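You operate a simulated robot arm through the tools that you are given. There is no shell and no other tool.

You run a simulated robot arm. Do the job below in one go: nothing can be reset, and whatever is moved stays where it is left.

Task
Top the brine tank up to 90 %, suction valve shut meanwhile.
Fine: set the float stop first; fill tap shut and suction valve open at the end.

The check looks at the end state, three seconds after you hand in, the way a careful person would. Anything else that was tipped, shoved, dropped, spilled or broken makes it a failure.

Robot
A 6-joint arm with a two-finger parallel gripper, fixed in place. Base frame: the origin is on the floor under the middle of its stand, x ahead of it, y to its left, z up; the work surface is at about z = 915. Lengths are in mm, angles in rad, forces in N, time in s.
With the tool pointing down near the work surface it reaches from about 360 to 760 mm from the base axis. Its first joint turns from -1.152 to 1.152 rad. Payload 2.45 kg.
The tool frame sits at the grasp point between the pads (the TCP): z along the fingers, y along the line on which they close. The tips reach 24 mm beyond it. Largest opening 68 mm; finger width 17, thickness 10; the body of the gripper, 40 by 70 mm, starts 41 mm behind the TCP.
Orientation is that of the tool frame in the base frame, as a unit quaternion [x, y, z, w]. With the fingers straight down and closing along the base's y, the tool's x points along the base's -x, its y along +y and its z along -z.

Tools
- The arm moves only by the tool send_rows. Its argument "series" is one flat list of numbers, 7 for each row, row after row: the turn, a rotation vector about the base's x, y, z in units of 45 degrees (1.0 is 45 degrees), then the shift along the base's x, y, z in units of 200 mm (1.0 is 200 mm), then the finger opening in cm, from 0 to 6.8. In form: [wx, wy, wz, tx, ty, tz, grip, wx, wy, wz, tx, ty, tz, grip, ...]. A call has 1 to 20 rows; each row is the pose to reach, as a shift and turn from the pose commanded when the call began. A call with a number of a shift or a turn outside -1 to 1 is refused whole. Rows are played at 5 a second. More than 50 mm and 0.15 rad between two rows, or a gripper value outside its range, and nothing of the call is played. Where a pose cannot be reached the arm comes as near as it can. A force on the tool above 40 N (or 10 N above the force at the start of the call, whichever is more), or a blocked arm, ends the call early, and 0.2 s more pass. The fingers move at their own pace (about 108 mm/s each) and stop on an object; they squeeze with about 45 N. The grip force told is the motor's: it shows also when the fingers shut on nothing. Time passes only in rows, and 0.2 s behind the last, so rows that repeat a pose let the fingers close. The reply holds the time, the measured pose of the TCP, the force on the tool along the base axes, the opening and the grip force, in the units named above and with some noise, with the torque about the TCP (base axes, N m) and any sound that the robot's microphone picked up.
- Cameras (640 x 400 px; columns grow to the right, rows downward): "scene" is fixed at [193.7, 445.3, 1470.8]; the picture's right is [-0.38, -0.93, 0.00], its down [-0.47, 0.19, -0.86] and it looks along [0.80, -0.33, -0.51] (base axes); focal length 262 px, centre (320, 200). "wrist" rides on the gripper at [84, 11, -75] in the tool frame; the picture's right is [-0.13, 0.99, 0.00], its down [-0.60, -0.08, -0.79] and it looks along [-0.79, -0.10, 0.61] (tool axes); focal length 251 px, centre (320, 200). There is no depth. A picture from a camera that has moved, and an enlarged one, comes with that camera's place and axes in the base frame and with its lens.
- camera(camera): a new picture of that camera. No time passes.
- zoom(camera, box): a new picture of the part [left, top, right, bottom] of that camera's present view, enlarged. No time passes.
- close_job(): hands the job in; it is judged then, once.

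Nothing tells you positions but the pictures and the camera data. Unless the task says otherwise, let go and move clear before handing in.

The tools are called after "Emit:" as a command line: name --argument value ..., lists and objects as JSON in quotes. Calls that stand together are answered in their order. send_rows: Moves the arm, as the interface text tells. Its arguments: {"type":"object","properties":{"series":{"type":"array"}},"required":["series"]} The other tools are called the same way: camera (camera) takes a picture; zoom (camera, box) takes an enlarged picture of a part of a camera's view; close_job () hands the job in.

At the start:

```text
time_s: 0.0
position: [442.7, 219.3, 1352.1]
ee_rot: [-0.001, 1.0, 0.0, 0.0]
ft_force: [-0.1, -0.7, 0.1]
ft_torque: [0.01, 0.01, -0.02]
gripper_width: 67.8
grip_force: 0.0
```

scene: 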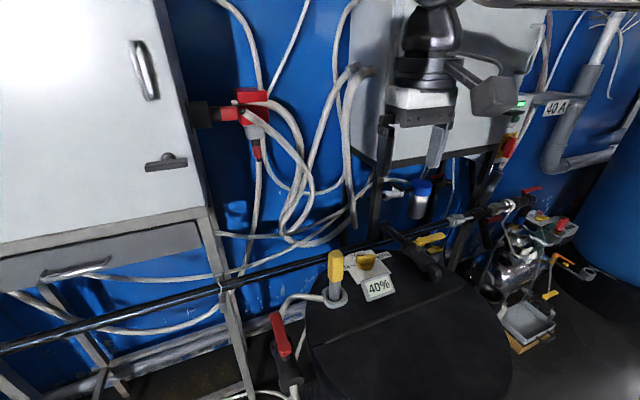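
wrist: 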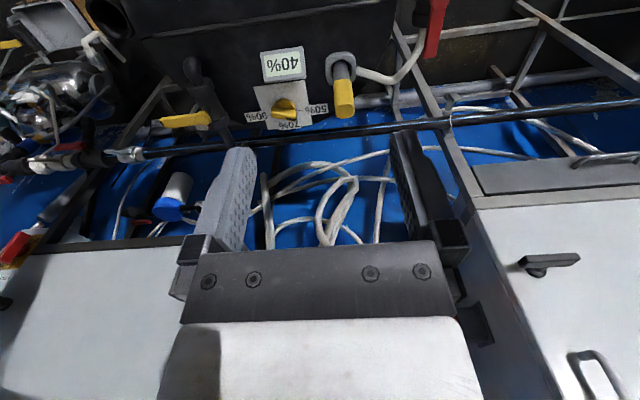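

I see a black tank with a yellow-capped float rod, a yellow selector dial with % labels, a "40%" display and a red-handled valve beside it. I will zoom in on these before moving anything.

Emit:
zoom --camera "scene" --box '[240, 220, 480, 370]'

Emit:
zoom --camera "wrist" --box '[140, 0, 460, 200]'

Emit:
zoom --camera "scene" --box '[440, 170, 640, 370]'

Emit:
zoom --camera "scene" --box '[360, 60, 640, 240]'

```text
2.67 times, centred on (360, 295) of scene
camera zoom: at [193.7, 445.3, 1470.8], right [-0.38, -0.93, 0.0], down [-0.47, 0.19, -0.86], along [0.8, -0.33, -0.51], focal length 698 px, centre (213, -53)
```

zoom: 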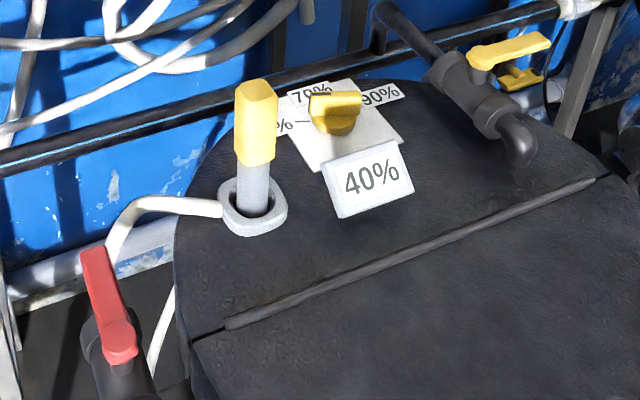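

```text
2.00 times, centred on (300, 100) of wrist
camera zoom: at [357.0, 231.5, 1426.5], right [0.13, 0.99, 0.0], down [0.6, -0.08, 0.79], along [0.79, -0.1, -0.61], focal length 503 px, centre (360, 400)
```

zoom: 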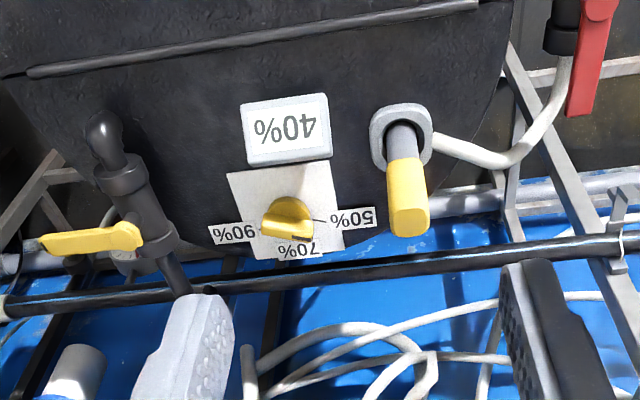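

```text
2.00 times, centred on (540, 270) of scene
camera zoom: at [193.7, 445.3, 1470.8], right [-0.38, -0.93, 0.0], down [-0.47, 0.19, -0.86], along [0.8, -0.33, -0.51], focal length 524 px, centre (-120, 60)
```

zoom: 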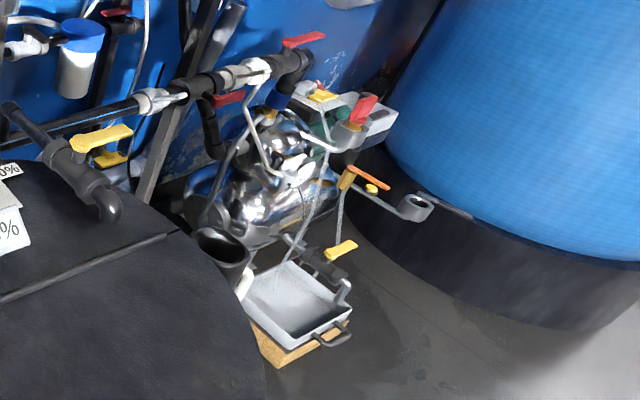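

```text
2.22 times, centred on (500, 150) of scene
camera zoom: at [193.7, 445.3, 1470.8], right [-0.38, -0.93, 0.0], down [-0.47, 0.19, -0.86], along [0.8, -0.33, -0.51], focal length 582 px, centre (-80, 311)
```

zoom: 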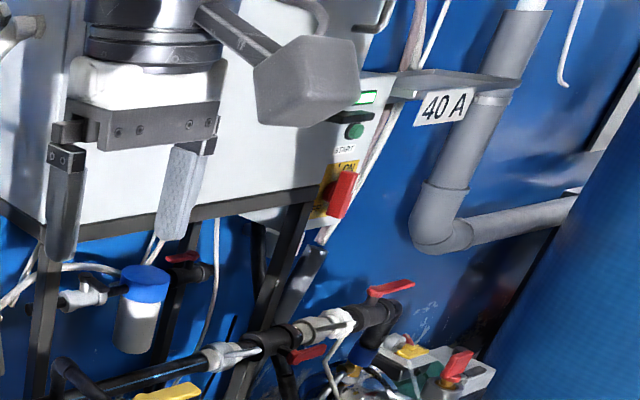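

The dial (50/70/90 %) looks like the float stop, at about (645, 120, 954). The yellow lever on the black pipe is probably the fill tap, and the red lever with the white hose, at about (499, 394, 955), is probably the suction valve. I'll move the wrist camera to look closer at the red valve.

Emit:
send_rows --series '[0, 0, 0, -0.06, 0.11, -0.1, 6.8, 0, 0, 0, -0.12, 0.22, -0.2, 6.8, 0, 0, 0, -0.18, 0.33, -0.3, 6.8, 0, 0, 0, -0.24, 0.44, -0.4, 6.8, 0, 0, 0, -0.3, 0.55, -0.5, 6.8]'

Emit:
camera --camera "wrist"

Emit:
camera --camera "scene"

```text
time_s: 1.2
position: [383.2, 331.9, 1251.3]
ee_rot: [0.001, 1.0, -0.001, -0.001]
ft_force: [-0.1, 0.4, 0.1]
ft_torque: [0.01, 0.01, 0.03]
gripper_width: 67.8
grip_force: 0.0
```

```text
taken
camera wrist: at [297.4, 342.8, 1325.8], right [0.13, 0.99, 0.0], down [0.6, -0.08, 0.79], along [0.79, -0.1, -0.61], focal length 251 px, centre (320, 200)
```

wrist: 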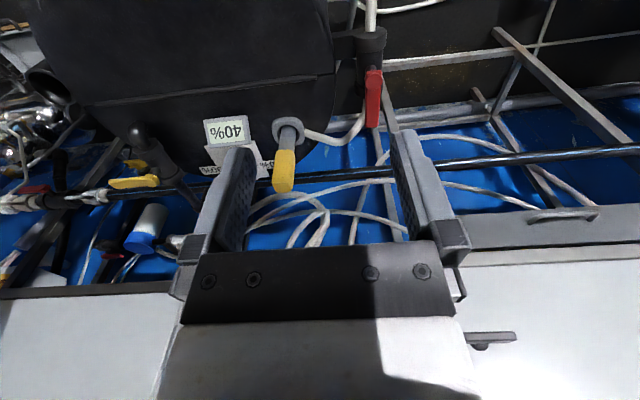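

```text
taken
```

scene: 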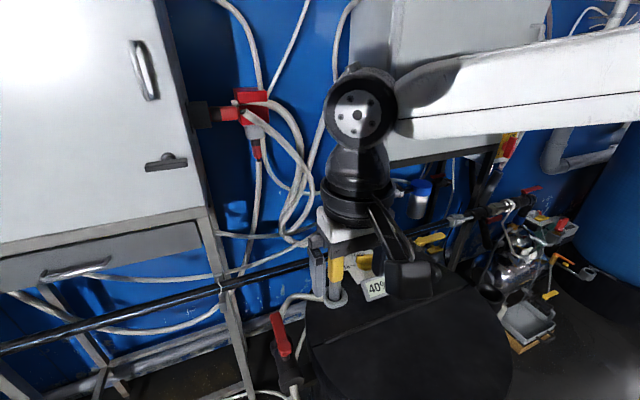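

Emit:
zoom --camera "wrist" --box '[280, 0, 440, 150]'

Emit:
zoom --camera "scene" --box '[230, 270, 350, 400]'

Emit:
zoom --camera "wrist" --box '[60, 90, 260, 220]'

```text
2.67 times, centred on (360, 75) of wrist
camera zoom: at [297.4, 342.8, 1325.8], right [0.13, 0.99, 0.0], down [0.6, -0.08, 0.79], along [0.79, -0.1, -0.61], focal length 670 px, centre (213, 533)
```

zoom: 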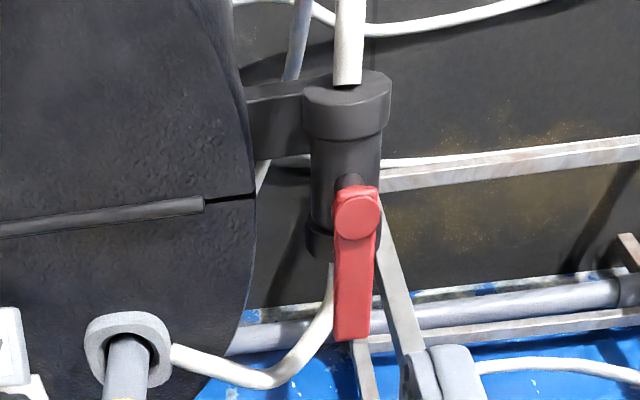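

```text
3.08 times, centred on (290, 335) of scene
camera zoom: at [193.7, 445.3, 1470.8], right [-0.38, -0.93, 0.0], down [-0.47, 0.19, -0.86], along [0.8, -0.33, -0.51], focal length 806 px, centre (412, -215)
```

zoom: 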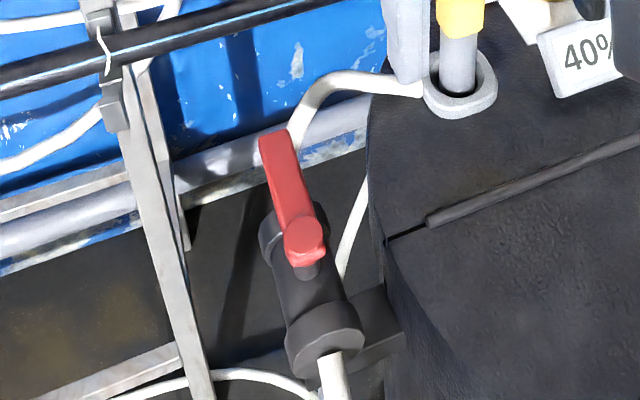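

```text
3.08 times, centred on (160, 155) of wrist
camera zoom: at [297.4, 342.8, 1325.8], right [0.13, 0.99, 0.0], down [0.6, -0.08, 0.79], along [0.79, -0.1, -0.61], focal length 774 px, centre (812, 338)
```

zoom: 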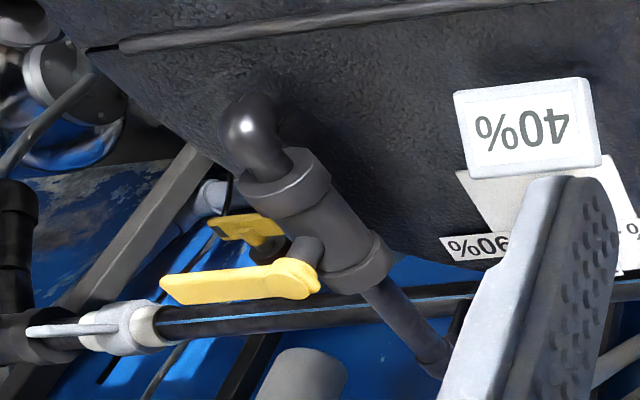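

The red valve's handle lies along its pipe, so it is open, and the yellow tap lever lies across its pipe, so it is shut. Next I go nearer the dial to see its pointer.

Emit:
send_rows --series '[0, 0, 0, 0.05, -0.13, -0.11, 6.8, 0, 0, 0, 0.1, -0.26, -0.22, 6.8, 0, 0, 0, 0.15, -0.39, -0.33, 6.8, 0, 0, 0, 0.2, -0.52, -0.44, 6.8, 0, 0, 0, 0.25, -0.65, -0.55, 6.8, 0, 0, 0, 0.3, -0.78, -0.66, 6.8, 0, 0, 0, 0.345, -0.925, -0.75, 6.8]'

Emit:
camera --camera "wrist"

Emit:
camera --camera "scene"

```text
time_s: 2.8
position: [452.5, 145.2, 1101.2]
ee_rot: [0.0, 1.0, 0.0, 0.001]
ft_force: [-0.6, 0.9, -0.9]
ft_torque: [0.0, 0.0, -0.01]
gripper_width: 68.0
grip_force: 0.0
```

```text
taken
camera wrist: at [366.3, 156.3, 1175.7], right [0.13, 0.99, 0.0], down [0.6, -0.08, 0.79], along [0.79, -0.1, -0.61], focal length 251 px, centre (320, 200)
```

wrist: 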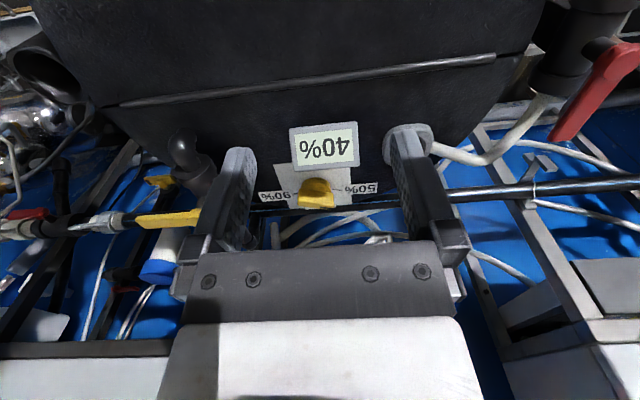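

```text
taken
```

scene: 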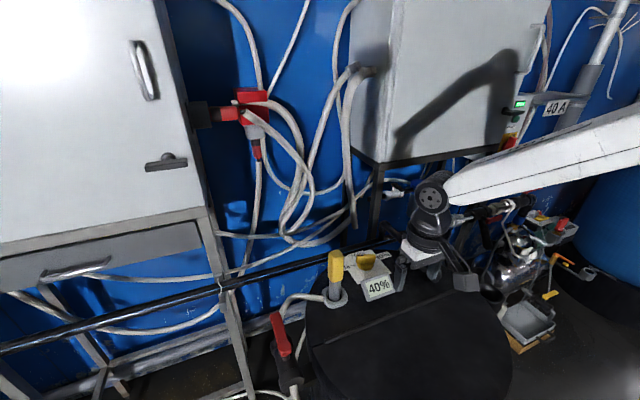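

Emit:
zoom --camera "wrist" --box '[250, 120, 400, 220]'

Emit:
zoom --camera "scene" --box '[330, 235, 410, 305]'

Emit:
zoom --camera "wrist" --box '[110, 120, 230, 240]'

```text
4.00 times, centred on (325, 170) of wrist
camera zoom: at [366.3, 156.3, 1175.7], right [0.13, 0.99, 0.0], down [0.6, -0.08, 0.79], along [0.79, -0.1, -0.61], focal length 1006 px, centre (300, 320)
```

zoom: 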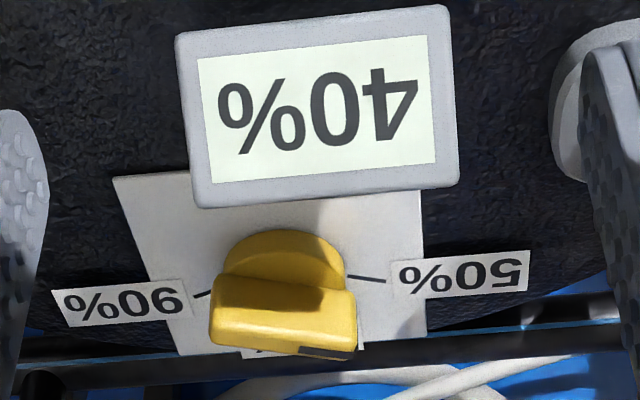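

```text
5.71 times, centred on (370, 270) of scene
camera zoom: at [193.7, 445.3, 1470.8], right [-0.38, -0.93, 0.0], down [-0.47, 0.19, -0.86], along [0.8, -0.33, -0.51], focal length 1496 px, centre (34, -200)
```

zoom: 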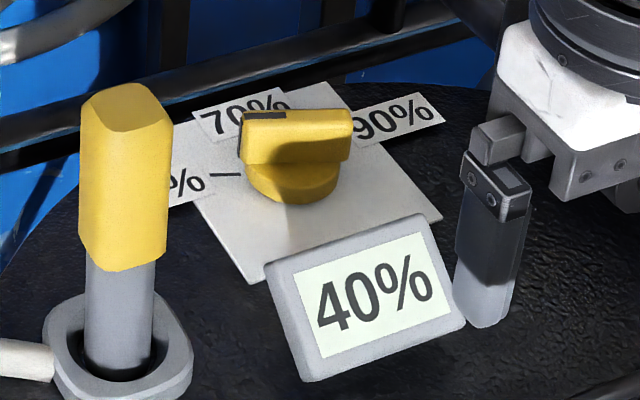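

```text
3.33 times, centred on (170, 180) of wrist
camera zoom: at [366.3, 156.3, 1175.7], right [0.13, 0.99, 0.0], down [0.6, -0.08, 0.79], along [0.79, -0.1, -0.61], focal length 838 px, centre (820, 267)
```

zoom: 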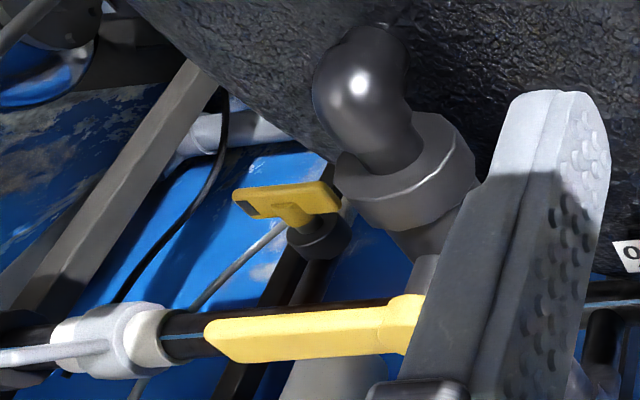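

The tap lever is across its pipe. I need the exact direction of the dial's pointer, so I zoom in further.

Emit:
zoom --camera "scene" --box '[350, 243, 390, 273]'

Emit:
zoom --camera "wrist" --box '[290, 170, 350, 215]'

Emit:
zoom --camera "scene" --box '[380, 210, 480, 290]'

```text
13.33 times, centred on (370, 258) of scene
camera zoom: at [193.7, 445.3, 1470.8], right [-0.38, -0.93, 0.0], down [-0.47, 0.19, -0.86], along [0.8, -0.33, -0.51], focal length 3492 px, centre (-347, -573)
```

zoom: 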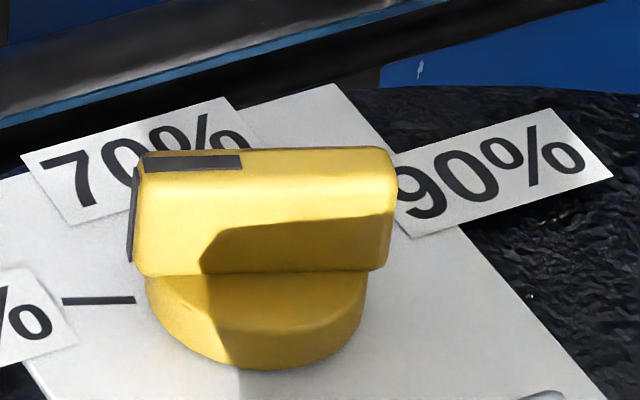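

```text
8.89 times, centred on (320, 192) of wrist
camera zoom: at [366.3, 156.3, 1175.7], right [0.13, 0.99, 0.0], down [0.6, -0.08, 0.79], along [0.79, -0.1, -0.61], focal length 2235 px, centre (320, 267)
```

zoom: 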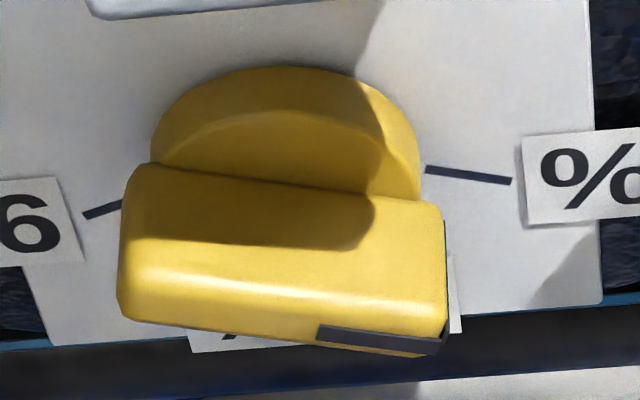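

```text
5.00 times, centred on (430, 250) of scene
camera zoom: at [193.7, 445.3, 1470.8], right [-0.38, -0.93, 0.0], down [-0.47, 0.19, -0.86], along [0.8, -0.33, -0.51], focal length 1309 px, centre (-230, -50)
```

zoom: 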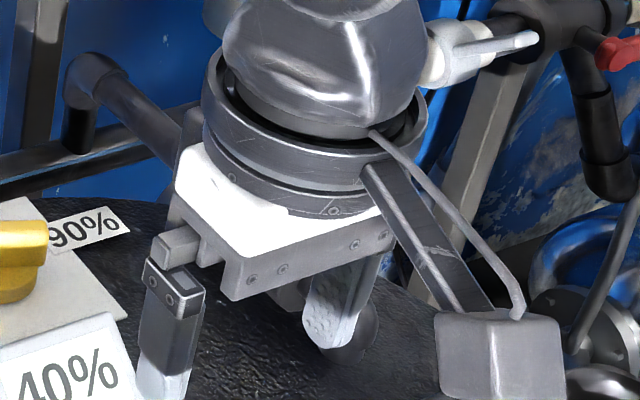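

The dial's bar runs from about (648, 91) to (667, 138), with its top at z ≈ 964. Its black mark is at the +y end, so it points at 50 %; 90 % is about 140° clockwise through 70 %. I go above the dial at (657, 115) with the gripper turned to match the bar.

Emit:
send_rows --series '[0, 0, 0.16, 0.15, -0.02, 0, 6.8, 0, 0, 0.32, 0.3, -0.04, 0, 6.8, 0, 0, 0.48, 0.45, -0.06, 0, 6.8, 0, 0, 0.64, 0.6, -0.08, 0, 6.8, 0, 0, 0.8, 0.75, -0.1, 0, 6.8, 0, 0, 0.96, 0.9, -0.12, 0, 6.8]'

Emit:
camera --camera "wrist"

Emit:
camera --camera "scene"

```text
time_s: 4.2
position: [632.1, 120.8, 1102.0]
ee_rot: [-0.369, 0.929, 0.0, 0.0]
ft_force: [0.3, 0.1, -0.2]
ft_torque: [-0.01, -0.04, -0.02]
gripper_width: 67.9
grip_force: 0.0
```

```text
taken
camera wrist: at [562.7, 72.1, 1177.0], right [-0.59, 0.81, 0.0], down [0.49, 0.36, 0.79], along [0.64, 0.47, -0.61], focal length 251 px, centre (320, 200)
```

wrist: 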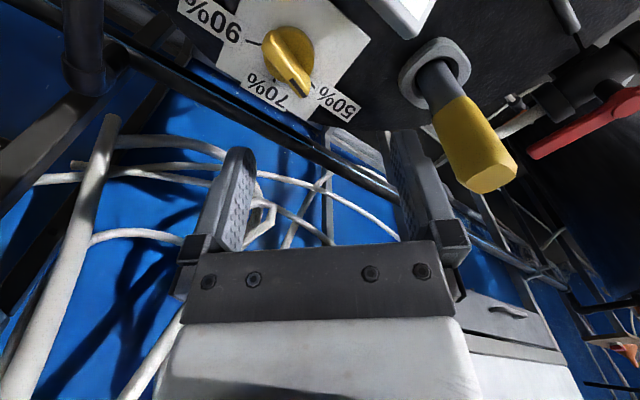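

```text
taken
```

scene: 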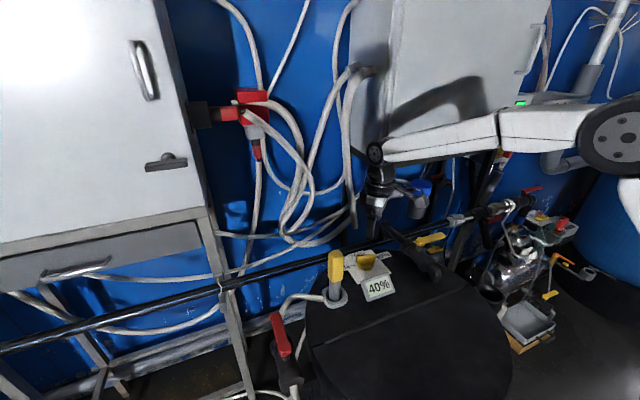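

Emit:
zoom --camera "wrist" --box '[170, 0, 370, 130]'

```text
3.08 times, centred on (270, 65) of wrist
camera zoom: at [562.7, 72.1, 1177.0], right [-0.59, 0.81, 0.0], down [0.49, 0.36, 0.79], along [0.64, 0.47, -0.61], focal length 774 px, centre (474, 615)
```

zoom: 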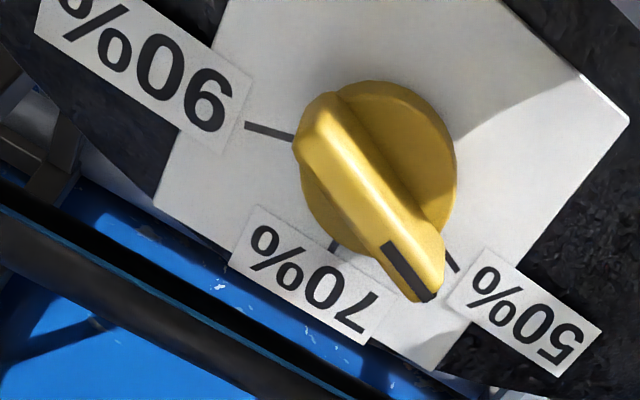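

The pointer is clearly at 50 %, and the ticks lie at about +65°, 0° and −65°. I line up over the dial at (658, 112) with yaw about 65° and lower to z = 1020 for a check.

Emit:
send_rows --series '[0, 0, 0.16, 0.044, -0.014, -0.1, 6.8, 0, 0, 0.32, 0.088, -0.028, -0.2, 6.8, 0, 0, 0.48, 0.1315, -0.0415, -0.3, 6.8, 0, 0, 0.48, 0.1315, -0.0415, -0.41, 6.8]'

Emit:
camera --camera "wrist"

Emit:
zoom --camera "scene" --box '[320, 190, 440, 310]'

```text
time_s: 5.2
position: [658.5, 112.0, 1020.6]
ee_rot: [-0.536, 0.844, 0.001, 0.001]
ft_force: [-1.4, -0.5, -0.3]
ft_torque: [0.01, -0.02, 0.03]
gripper_width: 67.9
grip_force: 0.0
```

```text
taken
camera wrist: at [611.6, 41.8, 1095.2], right [-0.84, 0.54, 0.0], down [0.33, 0.51, 0.79], along [0.43, 0.67, -0.61], focal length 251 px, centre (320, 200)
```

wrist: 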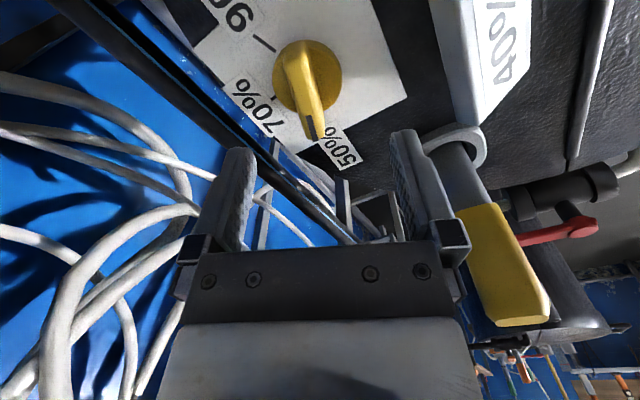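

```text
3.33 times, centred on (380, 250) of scene
camera zoom: at [193.7, 445.3, 1470.8], right [-0.38, -0.93, 0.0], down [-0.47, 0.19, -0.86], along [0.8, -0.33, -0.51], focal length 873 px, centre (120, 33)
```

zoom: 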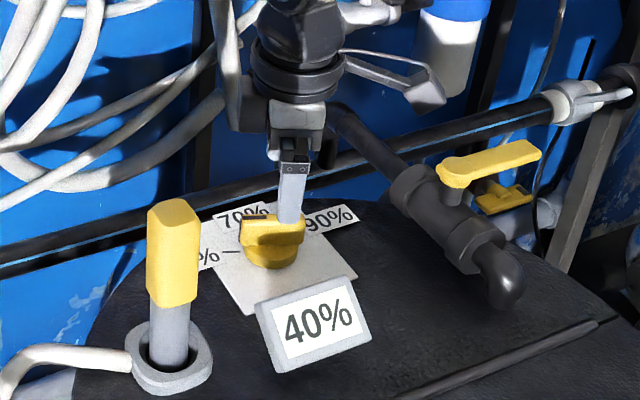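

Emit:
zoom --camera "wrist" --box '[230, 20, 390, 160]'

Emit:
zoom --camera "scene" --box '[345, 235, 395, 275]'

```text
2.86 times, centred on (310, 90) of wrist
camera zoom: at [611.6, 41.8, 1095.2], right [-0.84, 0.54, 0.0], down [0.33, 0.51, 0.79], along [0.43, 0.67, -0.61], focal length 718 px, centre (349, 514)
```

zoom: 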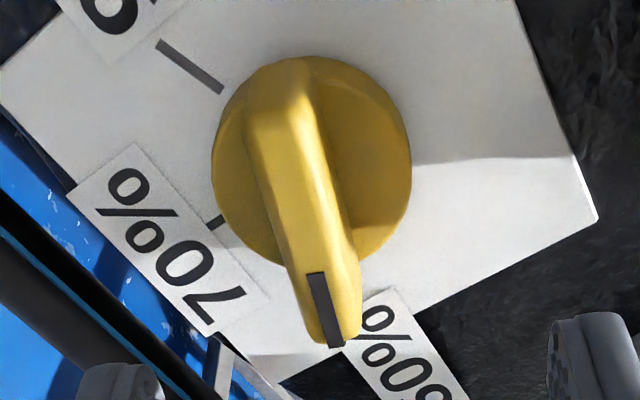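

```text
10.00 times, centred on (370, 255) of scene
camera zoom: at [193.7, 445.3, 1470.8], right [-0.38, -0.93, 0.0], down [-0.47, 0.19, -0.86], along [0.8, -0.33, -0.51], focal length 2619 px, centre (-180, -350)
```

zoom: 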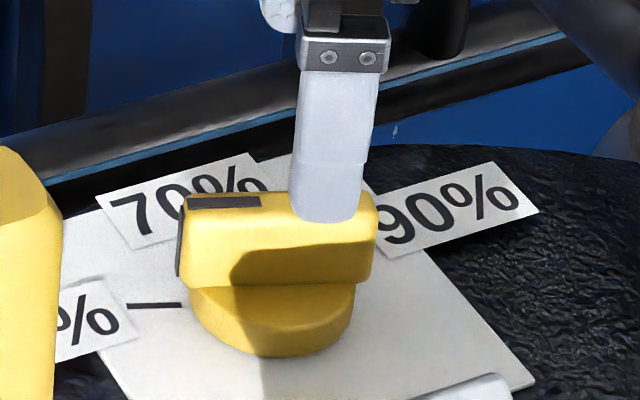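

The view puts the dial's axis about 5 mm from under the TCP, near (663, 106). I shift there and lower slightly to refine.

Emit:
send_rows --series '[0, 0, 0, 0.0125, -0.015, -0.05, 6.8, 0, 0, 0, 0.025, -0.03, -0.1, 6.8, 0, 0, 0, 0.025, -0.03, -0.1, 6.8]'

Emit:
zoom --camera "wrist" --box '[180, 20, 440, 220]'

Emit:
zoom --camera "scene" --box '[345, 225, 405, 275]'

```text
time_s: 6.0
position: [664.5, 105.3, 1001.2]
ee_rot: [-0.536, 0.844, 0.0, -0.001]
ft_force: [0.2, -0.7, 0.2]
ft_torque: [-0.04, -0.06, 0.01]
gripper_width: 68.0
grip_force: 0.0
```

```text
2.00 times, centred on (310, 120) of wrist
camera zoom: at [616.2, 35.5, 1074.2], right [-0.84, 0.54, 0.0], down [0.33, 0.51, 0.79], along [0.43, 0.67, -0.61], focal length 503 px, centre (340, 360)
```

zoom: 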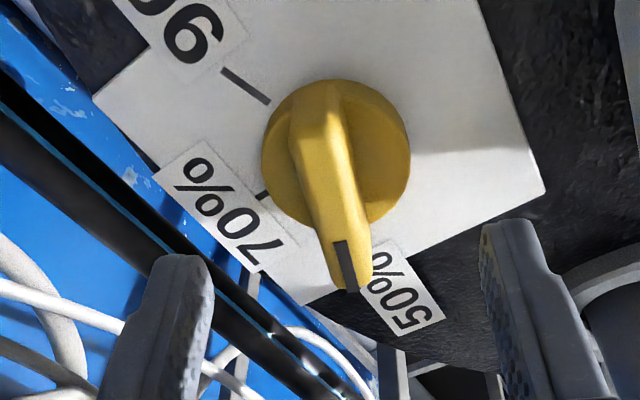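

```text
8.00 times, centred on (375, 250) of scene
camera zoom: at [193.7, 445.3, 1470.8], right [-0.38, -0.93, 0.0], down [-0.47, 0.19, -0.86], along [0.8, -0.33, -0.51], focal length 2095 px, centre (-120, -200)
```

zoom: 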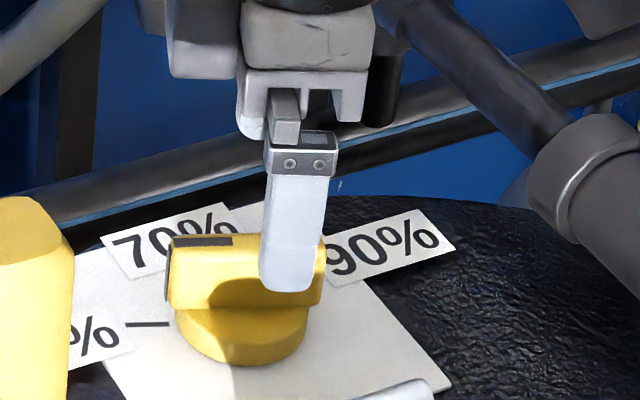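

The estimates agree best with the bar top at z ≈ 956 and the axis near (665, 110). I lower so the fingertips straddle the bar, and check before closing.

Emit:
send_rows --series '[0, 0, 0, 0.004, 0.009, -0.06, 6.8, 0, 0, 0, 0.0075, 0.0175, -0.12, 6.8, 0, 0, 0, 0.0075, 0.0175, -0.17, 6.8, 0, 0, 0, 0.0075, 0.0175, -0.19, 6.8]'

Emit:
camera --camera "wrist"

Emit:
zoom --camera "scene" --box '[345, 225, 405, 275]'

```text
time_s: 7.0
position: [664.8, 110.0, 962.8]
ee_rot: [-0.535, 0.845, 0.0, 0.0]
ft_force: [0.5, -0.4, 0.7]
ft_torque: [-0.01, 0.01, -0.01]
gripper_width: 67.9
grip_force: 0.1
```

```text
taken
camera wrist: at [616.9, 39.6, 1035.9], right [-0.84, 0.54, 0.0], down [0.33, 0.51, 0.79], along [0.43, 0.67, -0.61], focal length 251 px, centre (320, 200)
```

wrist: 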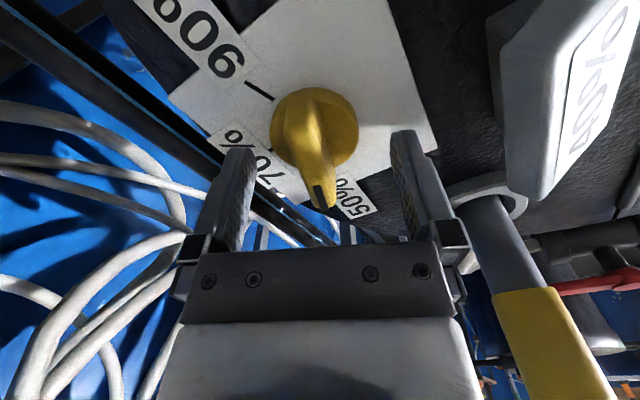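

```text
8.00 times, centred on (375, 250) of scene
camera zoom: at [193.7, 445.3, 1470.8], right [-0.38, -0.93, 0.0], down [-0.47, 0.19, -0.86], along [0.8, -0.33, -0.51], focal length 2095 px, centre (-120, -200)
```

zoom: 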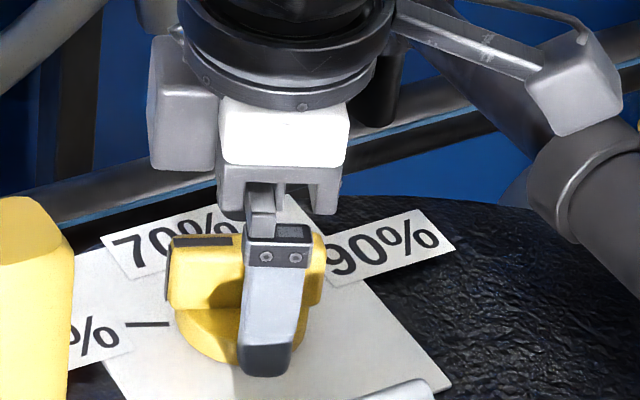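

The gripper straddles the bar, aligned within about 2°, and the dial axis is right under the TCP. Now I close on it.

Emit:
send_rows --series '[0, 0, 0, 0.005, 0, 0, 4, 0, 0, 0, 0.005, 0, 0, 2.4, 0, 0, 0, 0.005, 0, 0, 1, 0, 0, 0, 0.005, 0, 0, 0, 0, 0, 0, 0.005, 0, 0, 0]'

Emit:
zoom --camera "wrist" --box '[200, 40, 440, 220]'

Emit:
zoom --camera "scene" --box '[345, 225, 405, 275]'

```text
time_s: 8.2
position: [668.1, 109.2, 963.5]
ee_rot: [-0.535, 0.845, -0.001, 0.002]
ft_force: [20.5, -12.0, -4.9]
ft_torque: [0.03, -0.11, -0.02]
gripper_width: 13.7
grip_force: 33.6
```

```text
2.22 times, centred on (320, 130) of wrist
camera zoom: at [619.3, 38.4, 1036.5], right [-0.84, 0.54, 0.0], down [0.33, 0.51, 0.79], along [0.43, 0.67, -0.61], focal length 559 px, centre (320, 356)
```

zoom: 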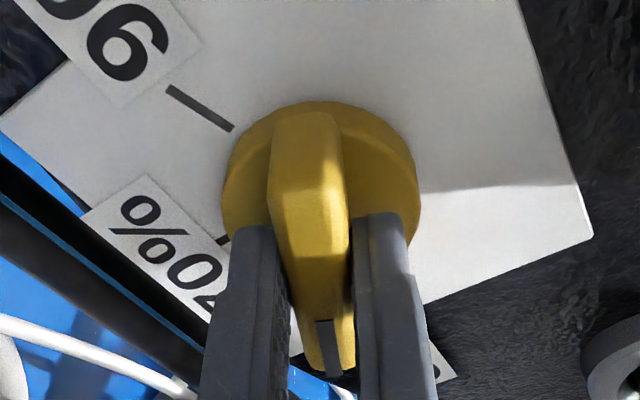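

```text
8.00 times, centred on (375, 250) of scene
camera zoom: at [194.4, 444.9, 1470.8], right [-0.38, -0.93, 0.0], down [-0.47, 0.19, -0.86], along [0.8, -0.33, -0.51], focal length 2095 px, centre (-120, -200)
```

zoom: 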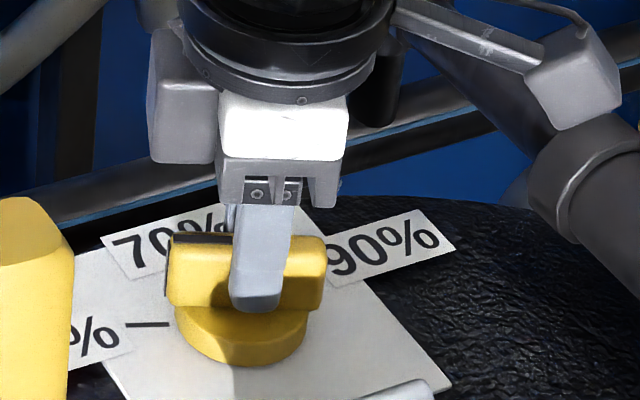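

The fingers hold the bar (13.7 mm), but a side force of about 24 N shows I'm 2–3 mm off centre. I open slightly, re-centre to about (669, 111.5) and grip again.

Emit:
send_rows --series '[0, 0, 0, 0, 0, 0, 3, 0, 0, 0, 0.0175, 0.01, 0, 3.4, 0, 0, 0, 0.0175, 0.01, 0, 3.4, 0, 0, 0, 0.0175, 0.01, 0, 1.5, 0, 0, 0, 0.0175, 0.01, 0, 0.5, 0, 0, 0, 0.0175, 0.01, 0, 0]'

Emit:
zoom --camera "wrist" --box '[200, 40, 440, 220]'

```text
time_s: 9.6
position: [668.8, 112.3, 962.3]
ee_rot: [-0.536, 0.844, 0.0, 0.0]
ft_force: [-0.1, -0.1, -0.3]
ft_torque: [-0.14, 0.11, 0.0]
gripper_width: 13.9
grip_force: 33.9
```

```text
2.22 times, centred on (320, 130) of wrist
camera zoom: at [621.4, 41.5, 1036.2], right [-0.84, 0.54, 0.0], down [0.33, 0.51, 0.79], along [0.43, 0.67, -0.61], focal length 559 px, centre (320, 356)
```

zoom: 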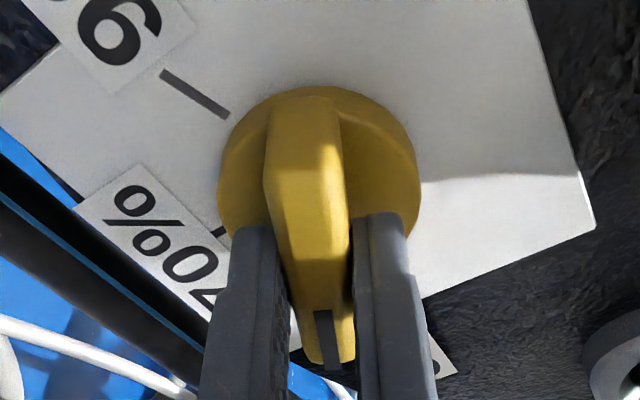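

The grip is centred now with no side load. I start turning clockwise in a small step and watch the forces.

Emit:
send_rows --series '[0, 0, -0.1, 0, 0, 0, 0, 0, 0, -0.25, 0, 0, 0, 0, 0, 0, -0.4, 0, 0, 0, 0, 0, 0, -0.5, 0, 0, 0, 0]'

Emit:
zoom --camera "wrist" --box '[200, 40, 440, 220]'

Emit:
zoom --camera "scene" --box '[330, 215, 430, 295]'

```text
time_s: 10.6
position: [669.6, 112.3, 962.6]
ee_rot: [-0.361, 0.933, 0.0, 0.0]
ft_force: [5.6, 0.2, -2.3]
ft_torque: [-0.61, 0.5, 0.02]
gripper_width: 13.8
grip_force: 33.8
```

```text
2.22 times, centred on (320, 130) of wrist
camera zoom: at [597.9, 64.1, 1036.2], right [-0.57, 0.82, 0.0], down [0.5, 0.35, 0.79], along [0.65, 0.45, -0.61], focal length 559 px, centre (320, 356)
```

zoom: 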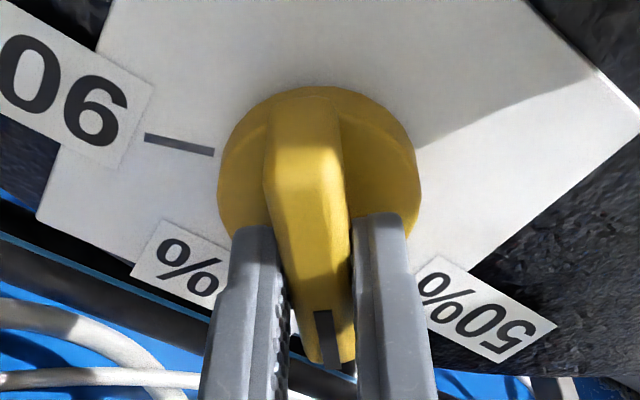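

```text
5.00 times, centred on (380, 255) of scene
camera zoom: at [193.9, 445.3, 1470.8], right [-0.38, -0.93, 0.0], down [-0.47, 0.19, -0.86], along [0.8, -0.33, -0.51], focal length 1309 px, centre (20, -75)
```

zoom: 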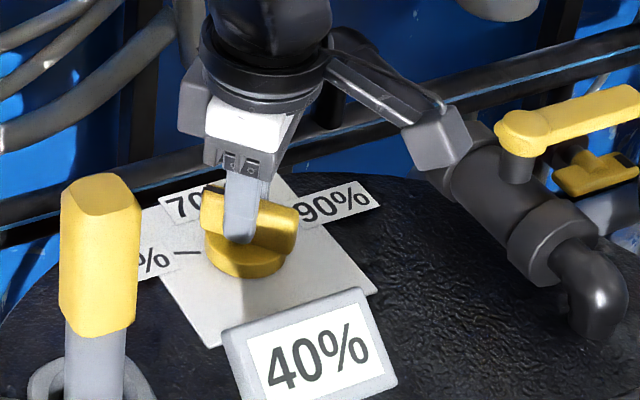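

The dial turns freely with the gripper. I continue another 45°.

Emit:
send_rows --series '[0, 0, -0.15, 0, 0, 0, 0, 0, 0, -0.3, 0, 0, 0, 0, 0, 0, -0.45, 0, 0, 0, 0, 0, 0, -0.6, 0, 0, 0, 0, 0, 0, -0.75, 0, 0, 0, 0, 0, 0, -0.9, 0, 0, 0, 0, 0, 0, -1.0, 0, 0, 0, 0]'

Emit:
zoom --camera "wrist" --box '[200, 40, 440, 220]'

Emit:
camera --camera "scene"

```text
time_s: 12.2
position: [669.7, 110.9, 961.6]
ee_rot: [0.025, 1.0, 0.0, 0.001]
ft_force: [14.0, -15.9, -7.9]
ft_torque: [-0.15, -0.21, 0.05]
gripper_width: 13.9
grip_force: 34.0
```

```text
2.22 times, centred on (320, 130) of wrist
camera zoom: at [584.6, 126.3, 1036.1], right [0.18, 0.98, 0.0], down [0.6, -0.11, 0.79], along [0.78, -0.14, -0.61], focal length 559 px, centre (320, 356)
```

zoom: 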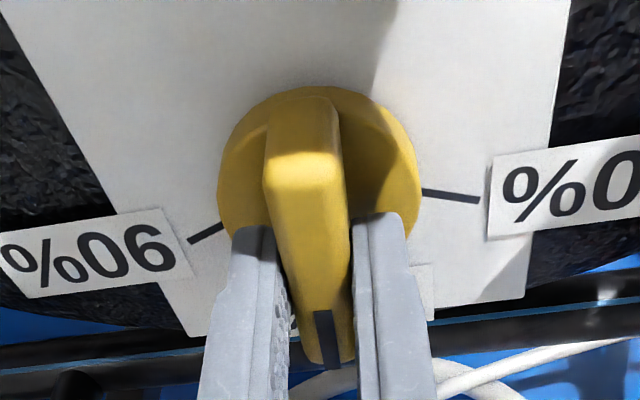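

```text
taken
```

scene: 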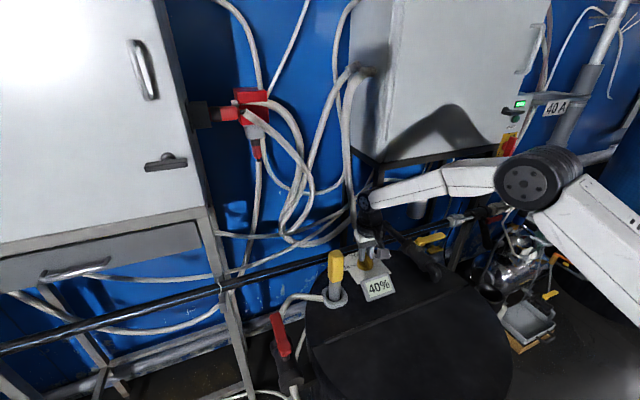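

The dial passed 70 %. Side forces tell me the axis is nearer (668, 110), so I correct for that while turning another 35°, then check the clearance of the camera to the yellow rod.

Emit:
send_rows --series '[0, 0, -0.05, 0.004, -0.007, 0, 0, 0, 0, -0.2, 0.005, -0.009, 0, 0, 0, 0, -0.35, 0.005, -0.01, 0, 0, 0, 0, -0.5, 0.0045, -0.0115, 0, 0, 0, 0, -0.65, 0.004, -0.013, 0, 0, 0, 0, -0.78, 0.003, -0.0135, 0, 0]'

Emit:
zoom --camera "wrist" --box '[160, 0, 480, 220]'

Emit:
zoom --camera "scene" --box '[310, 205, 430, 305]'

```text
time_s: 13.6
position: [669.4, 109.4, 962.3]
ee_rot: [0.326, 0.945, 0.0, -0.001]
ft_force: [-0.6, -10.5, -1.8]
ft_torque: [-0.29, -0.22, 0.02]
gripper_width: 13.8
grip_force: 33.8
```

```text
1.82 times, centred on (320, 110) of wrist
camera zoom: at [608.3, 170.4, 1036.4], right [0.71, 0.7, 0.0], down [0.43, -0.43, 0.79], along [0.56, -0.56, -0.61], focal length 457 px, centre (320, 364)
```

zoom: 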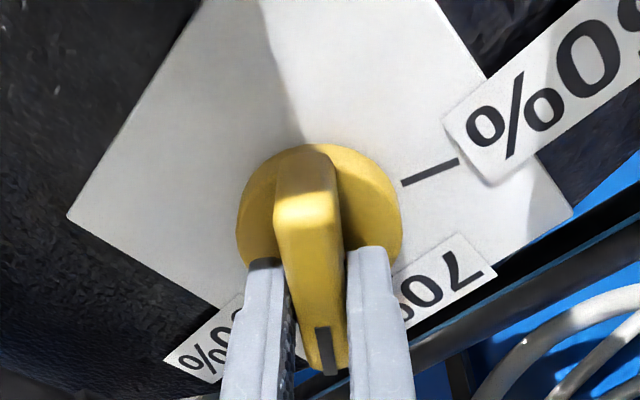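

```text
4.00 times, centred on (370, 255) of scene
camera zoom: at [193.7, 445.0, 1470.9], right [-0.38, -0.93, 0.0], down [-0.47, 0.19, -0.86], along [0.8, -0.33, -0.51], focal length 1048 px, centre (120, -20)
```

zoom: 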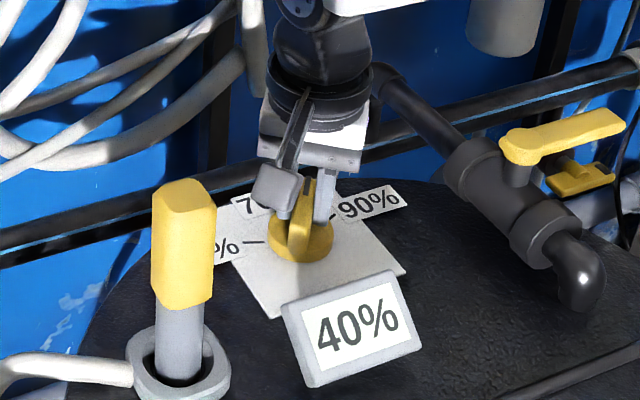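

There is ample clearance between the camera box and the rod. I turn on by 27° and check the pointer against the 90 % tick.

Emit:
send_rows --series '[0, 0, -0.12, 0, -0.004, 0, 0, 0, 0, -0.27, -0.001, -0.005, 0, 0, 0, 0, -0.42, -0.002, -0.005, 0, 0, 0, 0, -0.55, -0.003, -0.005, 0, 0, 0, 0, -0.6, -0.003, -0.005, 0, 0]'

Emit:
zoom --camera "wrist" --box '[160, 0, 480, 220]'

Emit:
zoom --camera "scene" --box '[310, 205, 430, 305]'

```text
time_s: 14.8
position: [669.0, 107.6, 962.6]
ee_rot: [0.537, 0.844, -0.001, 0.0]
ft_force: [-4.5, 0.1, -1.0]
ft_torque: [0.97, 0.51, -0.01]
gripper_width: 14.0
grip_force: 33.0
```

```text
1.82 times, centred on (320, 110) of wrist
camera zoom: at [641.3, 190.2, 1036.4], right [0.95, 0.3, 0.0], down [0.18, -0.58, 0.79], along [0.24, -0.76, -0.61], focal length 457 px, centre (320, 364)
```

zoom: 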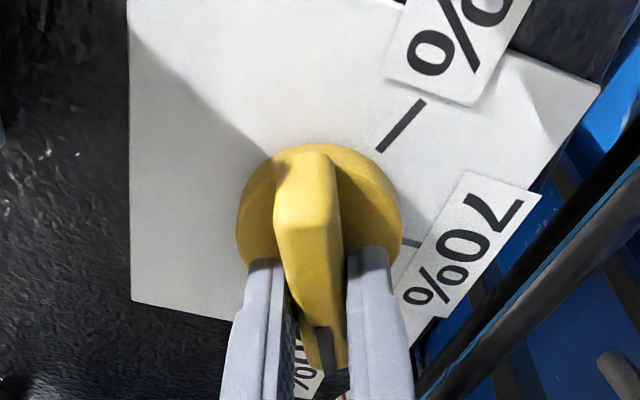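

```text
4.00 times, centred on (370, 255) of scene
camera zoom: at [193.6, 445.3, 1470.8], right [-0.38, -0.93, 0.0], down [-0.47, 0.19, -0.86], along [0.8, -0.33, -0.51], focal length 1048 px, centre (120, -20)
```

zoom: 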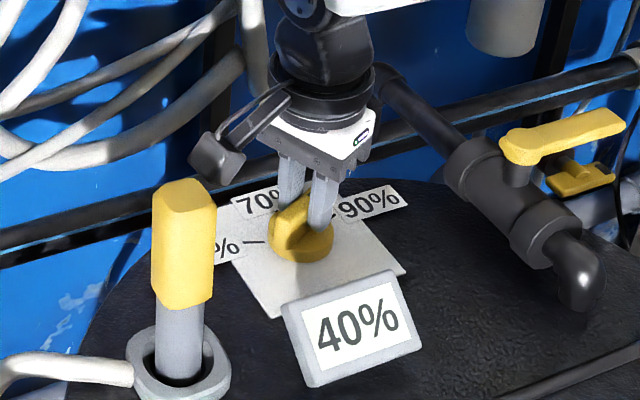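

The ticks measure about +70°, 0° and so −70° for 90 %. I turn the last 5°, then open and lift straight up to inspect.

Emit:
send_rows --series '[0, 0, -0.06, 0, 0, 0, 0, 0, 0, -0.115, 0, 0, 0, 0, 0, 0, -0.115, 0, 0, 0, 0]'

Emit:
zoom --camera "wrist" --box '[160, 0, 480, 220]'

```text
time_s: 15.6
position: [668.6, 107.6, 962.7]
ee_rot: [0.573, 0.819, -0.001, 0.0]
ft_force: [-9.3, 3.8, -2.6]
ft_torque: [0.76, 0.21, 0.02]
gripper_width: 14.1
grip_force: 33.6
```

```text
1.82 times, centred on (320, 110) of wrist
camera zoom: at [648.5, 192.2, 1036.3], right [0.98, 0.22, 0.0], down [0.13, -0.59, 0.79], along [0.17, -0.77, -0.61], focal length 457 px, centre (320, 364)
```

zoom: 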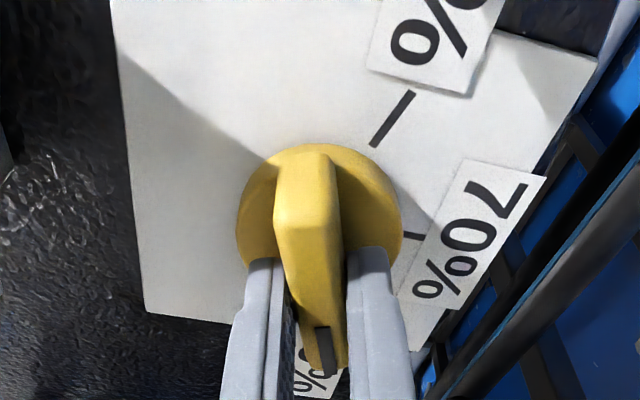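

Emit:
send_rows --series '[0, 0, 0, 0, 0, 0, 3.0, 0, 0, 0, 0, 0, 0, 4.5, 0, 0, 0, 0, 0, 0.1, 4.5, 0, 0, 0, 0, 0, 0.3, 6.0, 0, 0, 0, 0, 0, 0.5, 6.8, 0, 0, 0, 0, 0, 0.6, 6.8]'

Emit:
zoom --camera "wrist" --box '[220, 0, 420, 120]'

Emit:
zoom --camera "scene" --box '[340, 235, 400, 285]'

```text
time_s: 17.0
position: [669.7, 108.2, 1082.7]
ee_rot: [0.574, 0.819, -0.001, 0.0]
ft_force: [0.7, -0.5, -0.2]
ft_torque: [0.0, 0.0, 0.03]
gripper_width: 68.2
grip_force: 0.0
```

```text
3.20 times, centred on (320, 60) of wrist
camera zoom: at [648.8, 192.0, 1156.9], right [0.98, 0.22, 0.0], down [0.13, -0.59, 0.79], along [0.17, -0.77, -0.61], focal length 805 px, centre (320, 648)
```

zoom: 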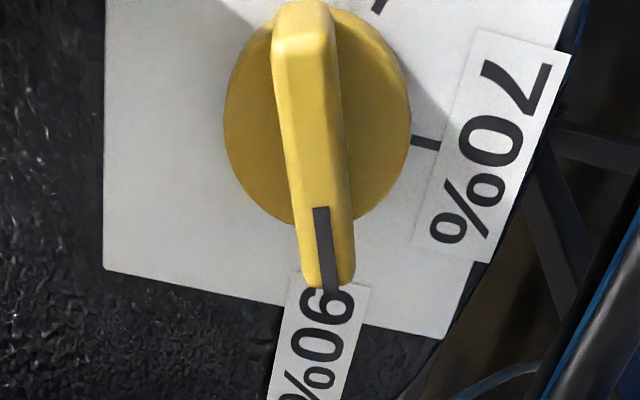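

```text
8.00 times, centred on (370, 260) of scene
camera zoom: at [193.7, 445.3, 1470.8], right [-0.38, -0.93, 0.0], down [-0.47, 0.19, -0.86], along [0.8, -0.33, -0.51], focal length 2095 px, centre (-80, -280)
```

zoom: 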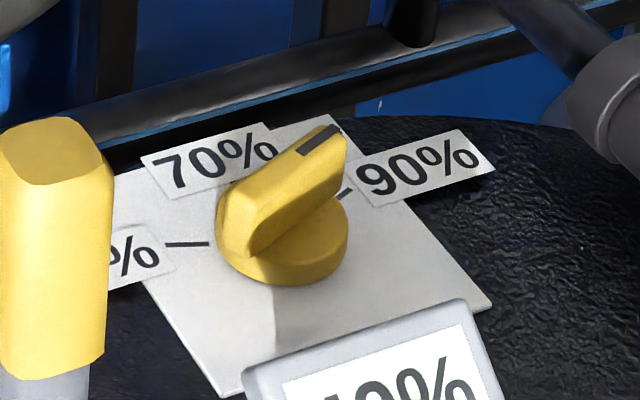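

The bar's black mark now points at the 90 % tick, so the float stop is set. Next I raise the arm above the yellow rod and go to the red suction valve.

Emit:
send_rows --series '[0, 0, 0.16, 0, 0, 0.17, 6.8, 0, 0, 0.32, -0.05, 0, 0.34, 6.8, 0, 0, 0.48, -0.25, 0.05, 0.34, 6.8, 0, 0, 0.64, -0.45, 0.15, 0.34, 6.8, 0, 0, 0.8, -0.65, 0.25, 0.34, 6.8, 0, 0, 0.96, -0.8, 0.4, 0.34, 6.8]'

Emit:
send_rows --series '[0, 0, 0.12, -0.09, 0.19, -0.02, 6.8, 0, 0, 0.24, -0.18, 0.38, -0.04, 6.8, 0, 0, 0.36, -0.27, 0.57, -0.06, 6.8, 0, 0, 0.48, -0.36, 0.76, -0.08, 6.8, 0, 0, 0.6, -0.445, 0.95, -0.1, 6.8]'

Emit:
camera --camera "wrist"

Emit:
camera --camera "scene"

```text
time_s: 18.4
position: [509.4, 188.2, 1150.8]
ee_rot: [0.231, 0.973, -0.001, -0.001]
ft_force: [0.5, 0.6, 0.0]
ft_torque: [0.0, -0.01, 0.03]
gripper_width: 68.0
grip_force: 0.1
```

```text
time_s: 19.6
position: [420.6, 379.1, 1129.8]
ee_rot: [-0.002, 1.0, 0.0, 0.0]
ft_force: [0.0, -0.3, 0.0]
ft_torque: [0.03, -0.03, 0.01]
gripper_width: 67.9
grip_force: 0.1
```

```text
taken
camera wrist: at [334.7, 390.0, 1204.1], right [0.12, 0.99, 0.0], down [0.6, -0.08, 0.79], along [0.79, -0.1, -0.61], focal length 251 px, centre (320, 200)
```

wrist: 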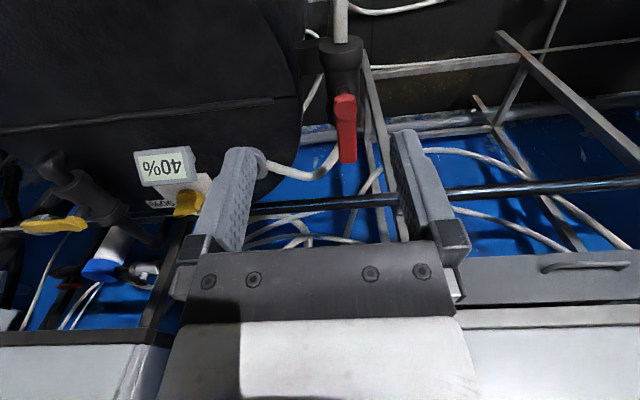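

```text
taken
```

scene: 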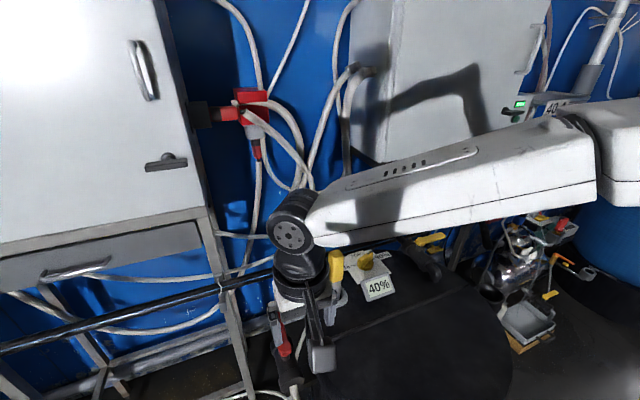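

Emit:
zoom --camera "wrist" --box '[270, 0, 430, 180]'

Emit:
zoom --camera "scene" --box '[240, 290, 340, 400]'

```text
2.22 times, centred on (350, 90) of wrist
camera zoom: at [334.7, 390.0, 1204.1], right [0.12, 0.99, 0.0], down [0.6, -0.08, 0.79], along [0.79, -0.1, -0.61], focal length 559 px, centre (253, 444)
```

zoom: 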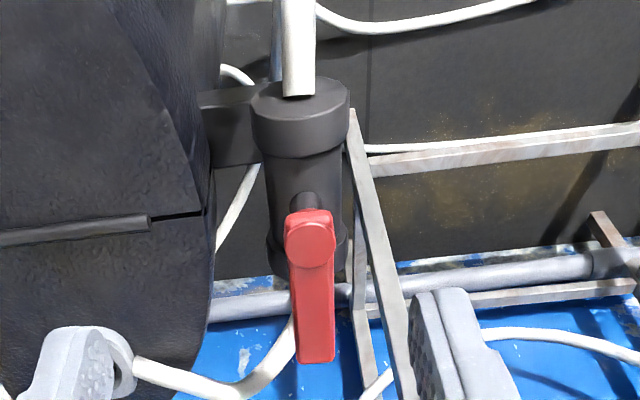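

```text
3.64 times, centred on (290, 345) of scene
camera zoom: at [193.7, 445.3, 1470.8], right [-0.38, -0.93, 0.0], down [-0.47, 0.19, -0.86], along [0.8, -0.33, -0.51], focal length 952 px, centre (429, -327)
```

zoom: 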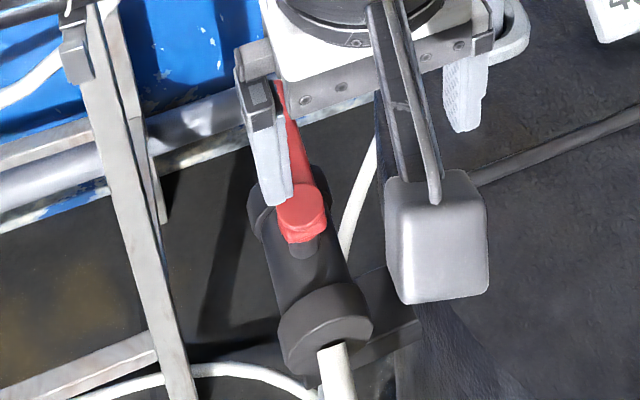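

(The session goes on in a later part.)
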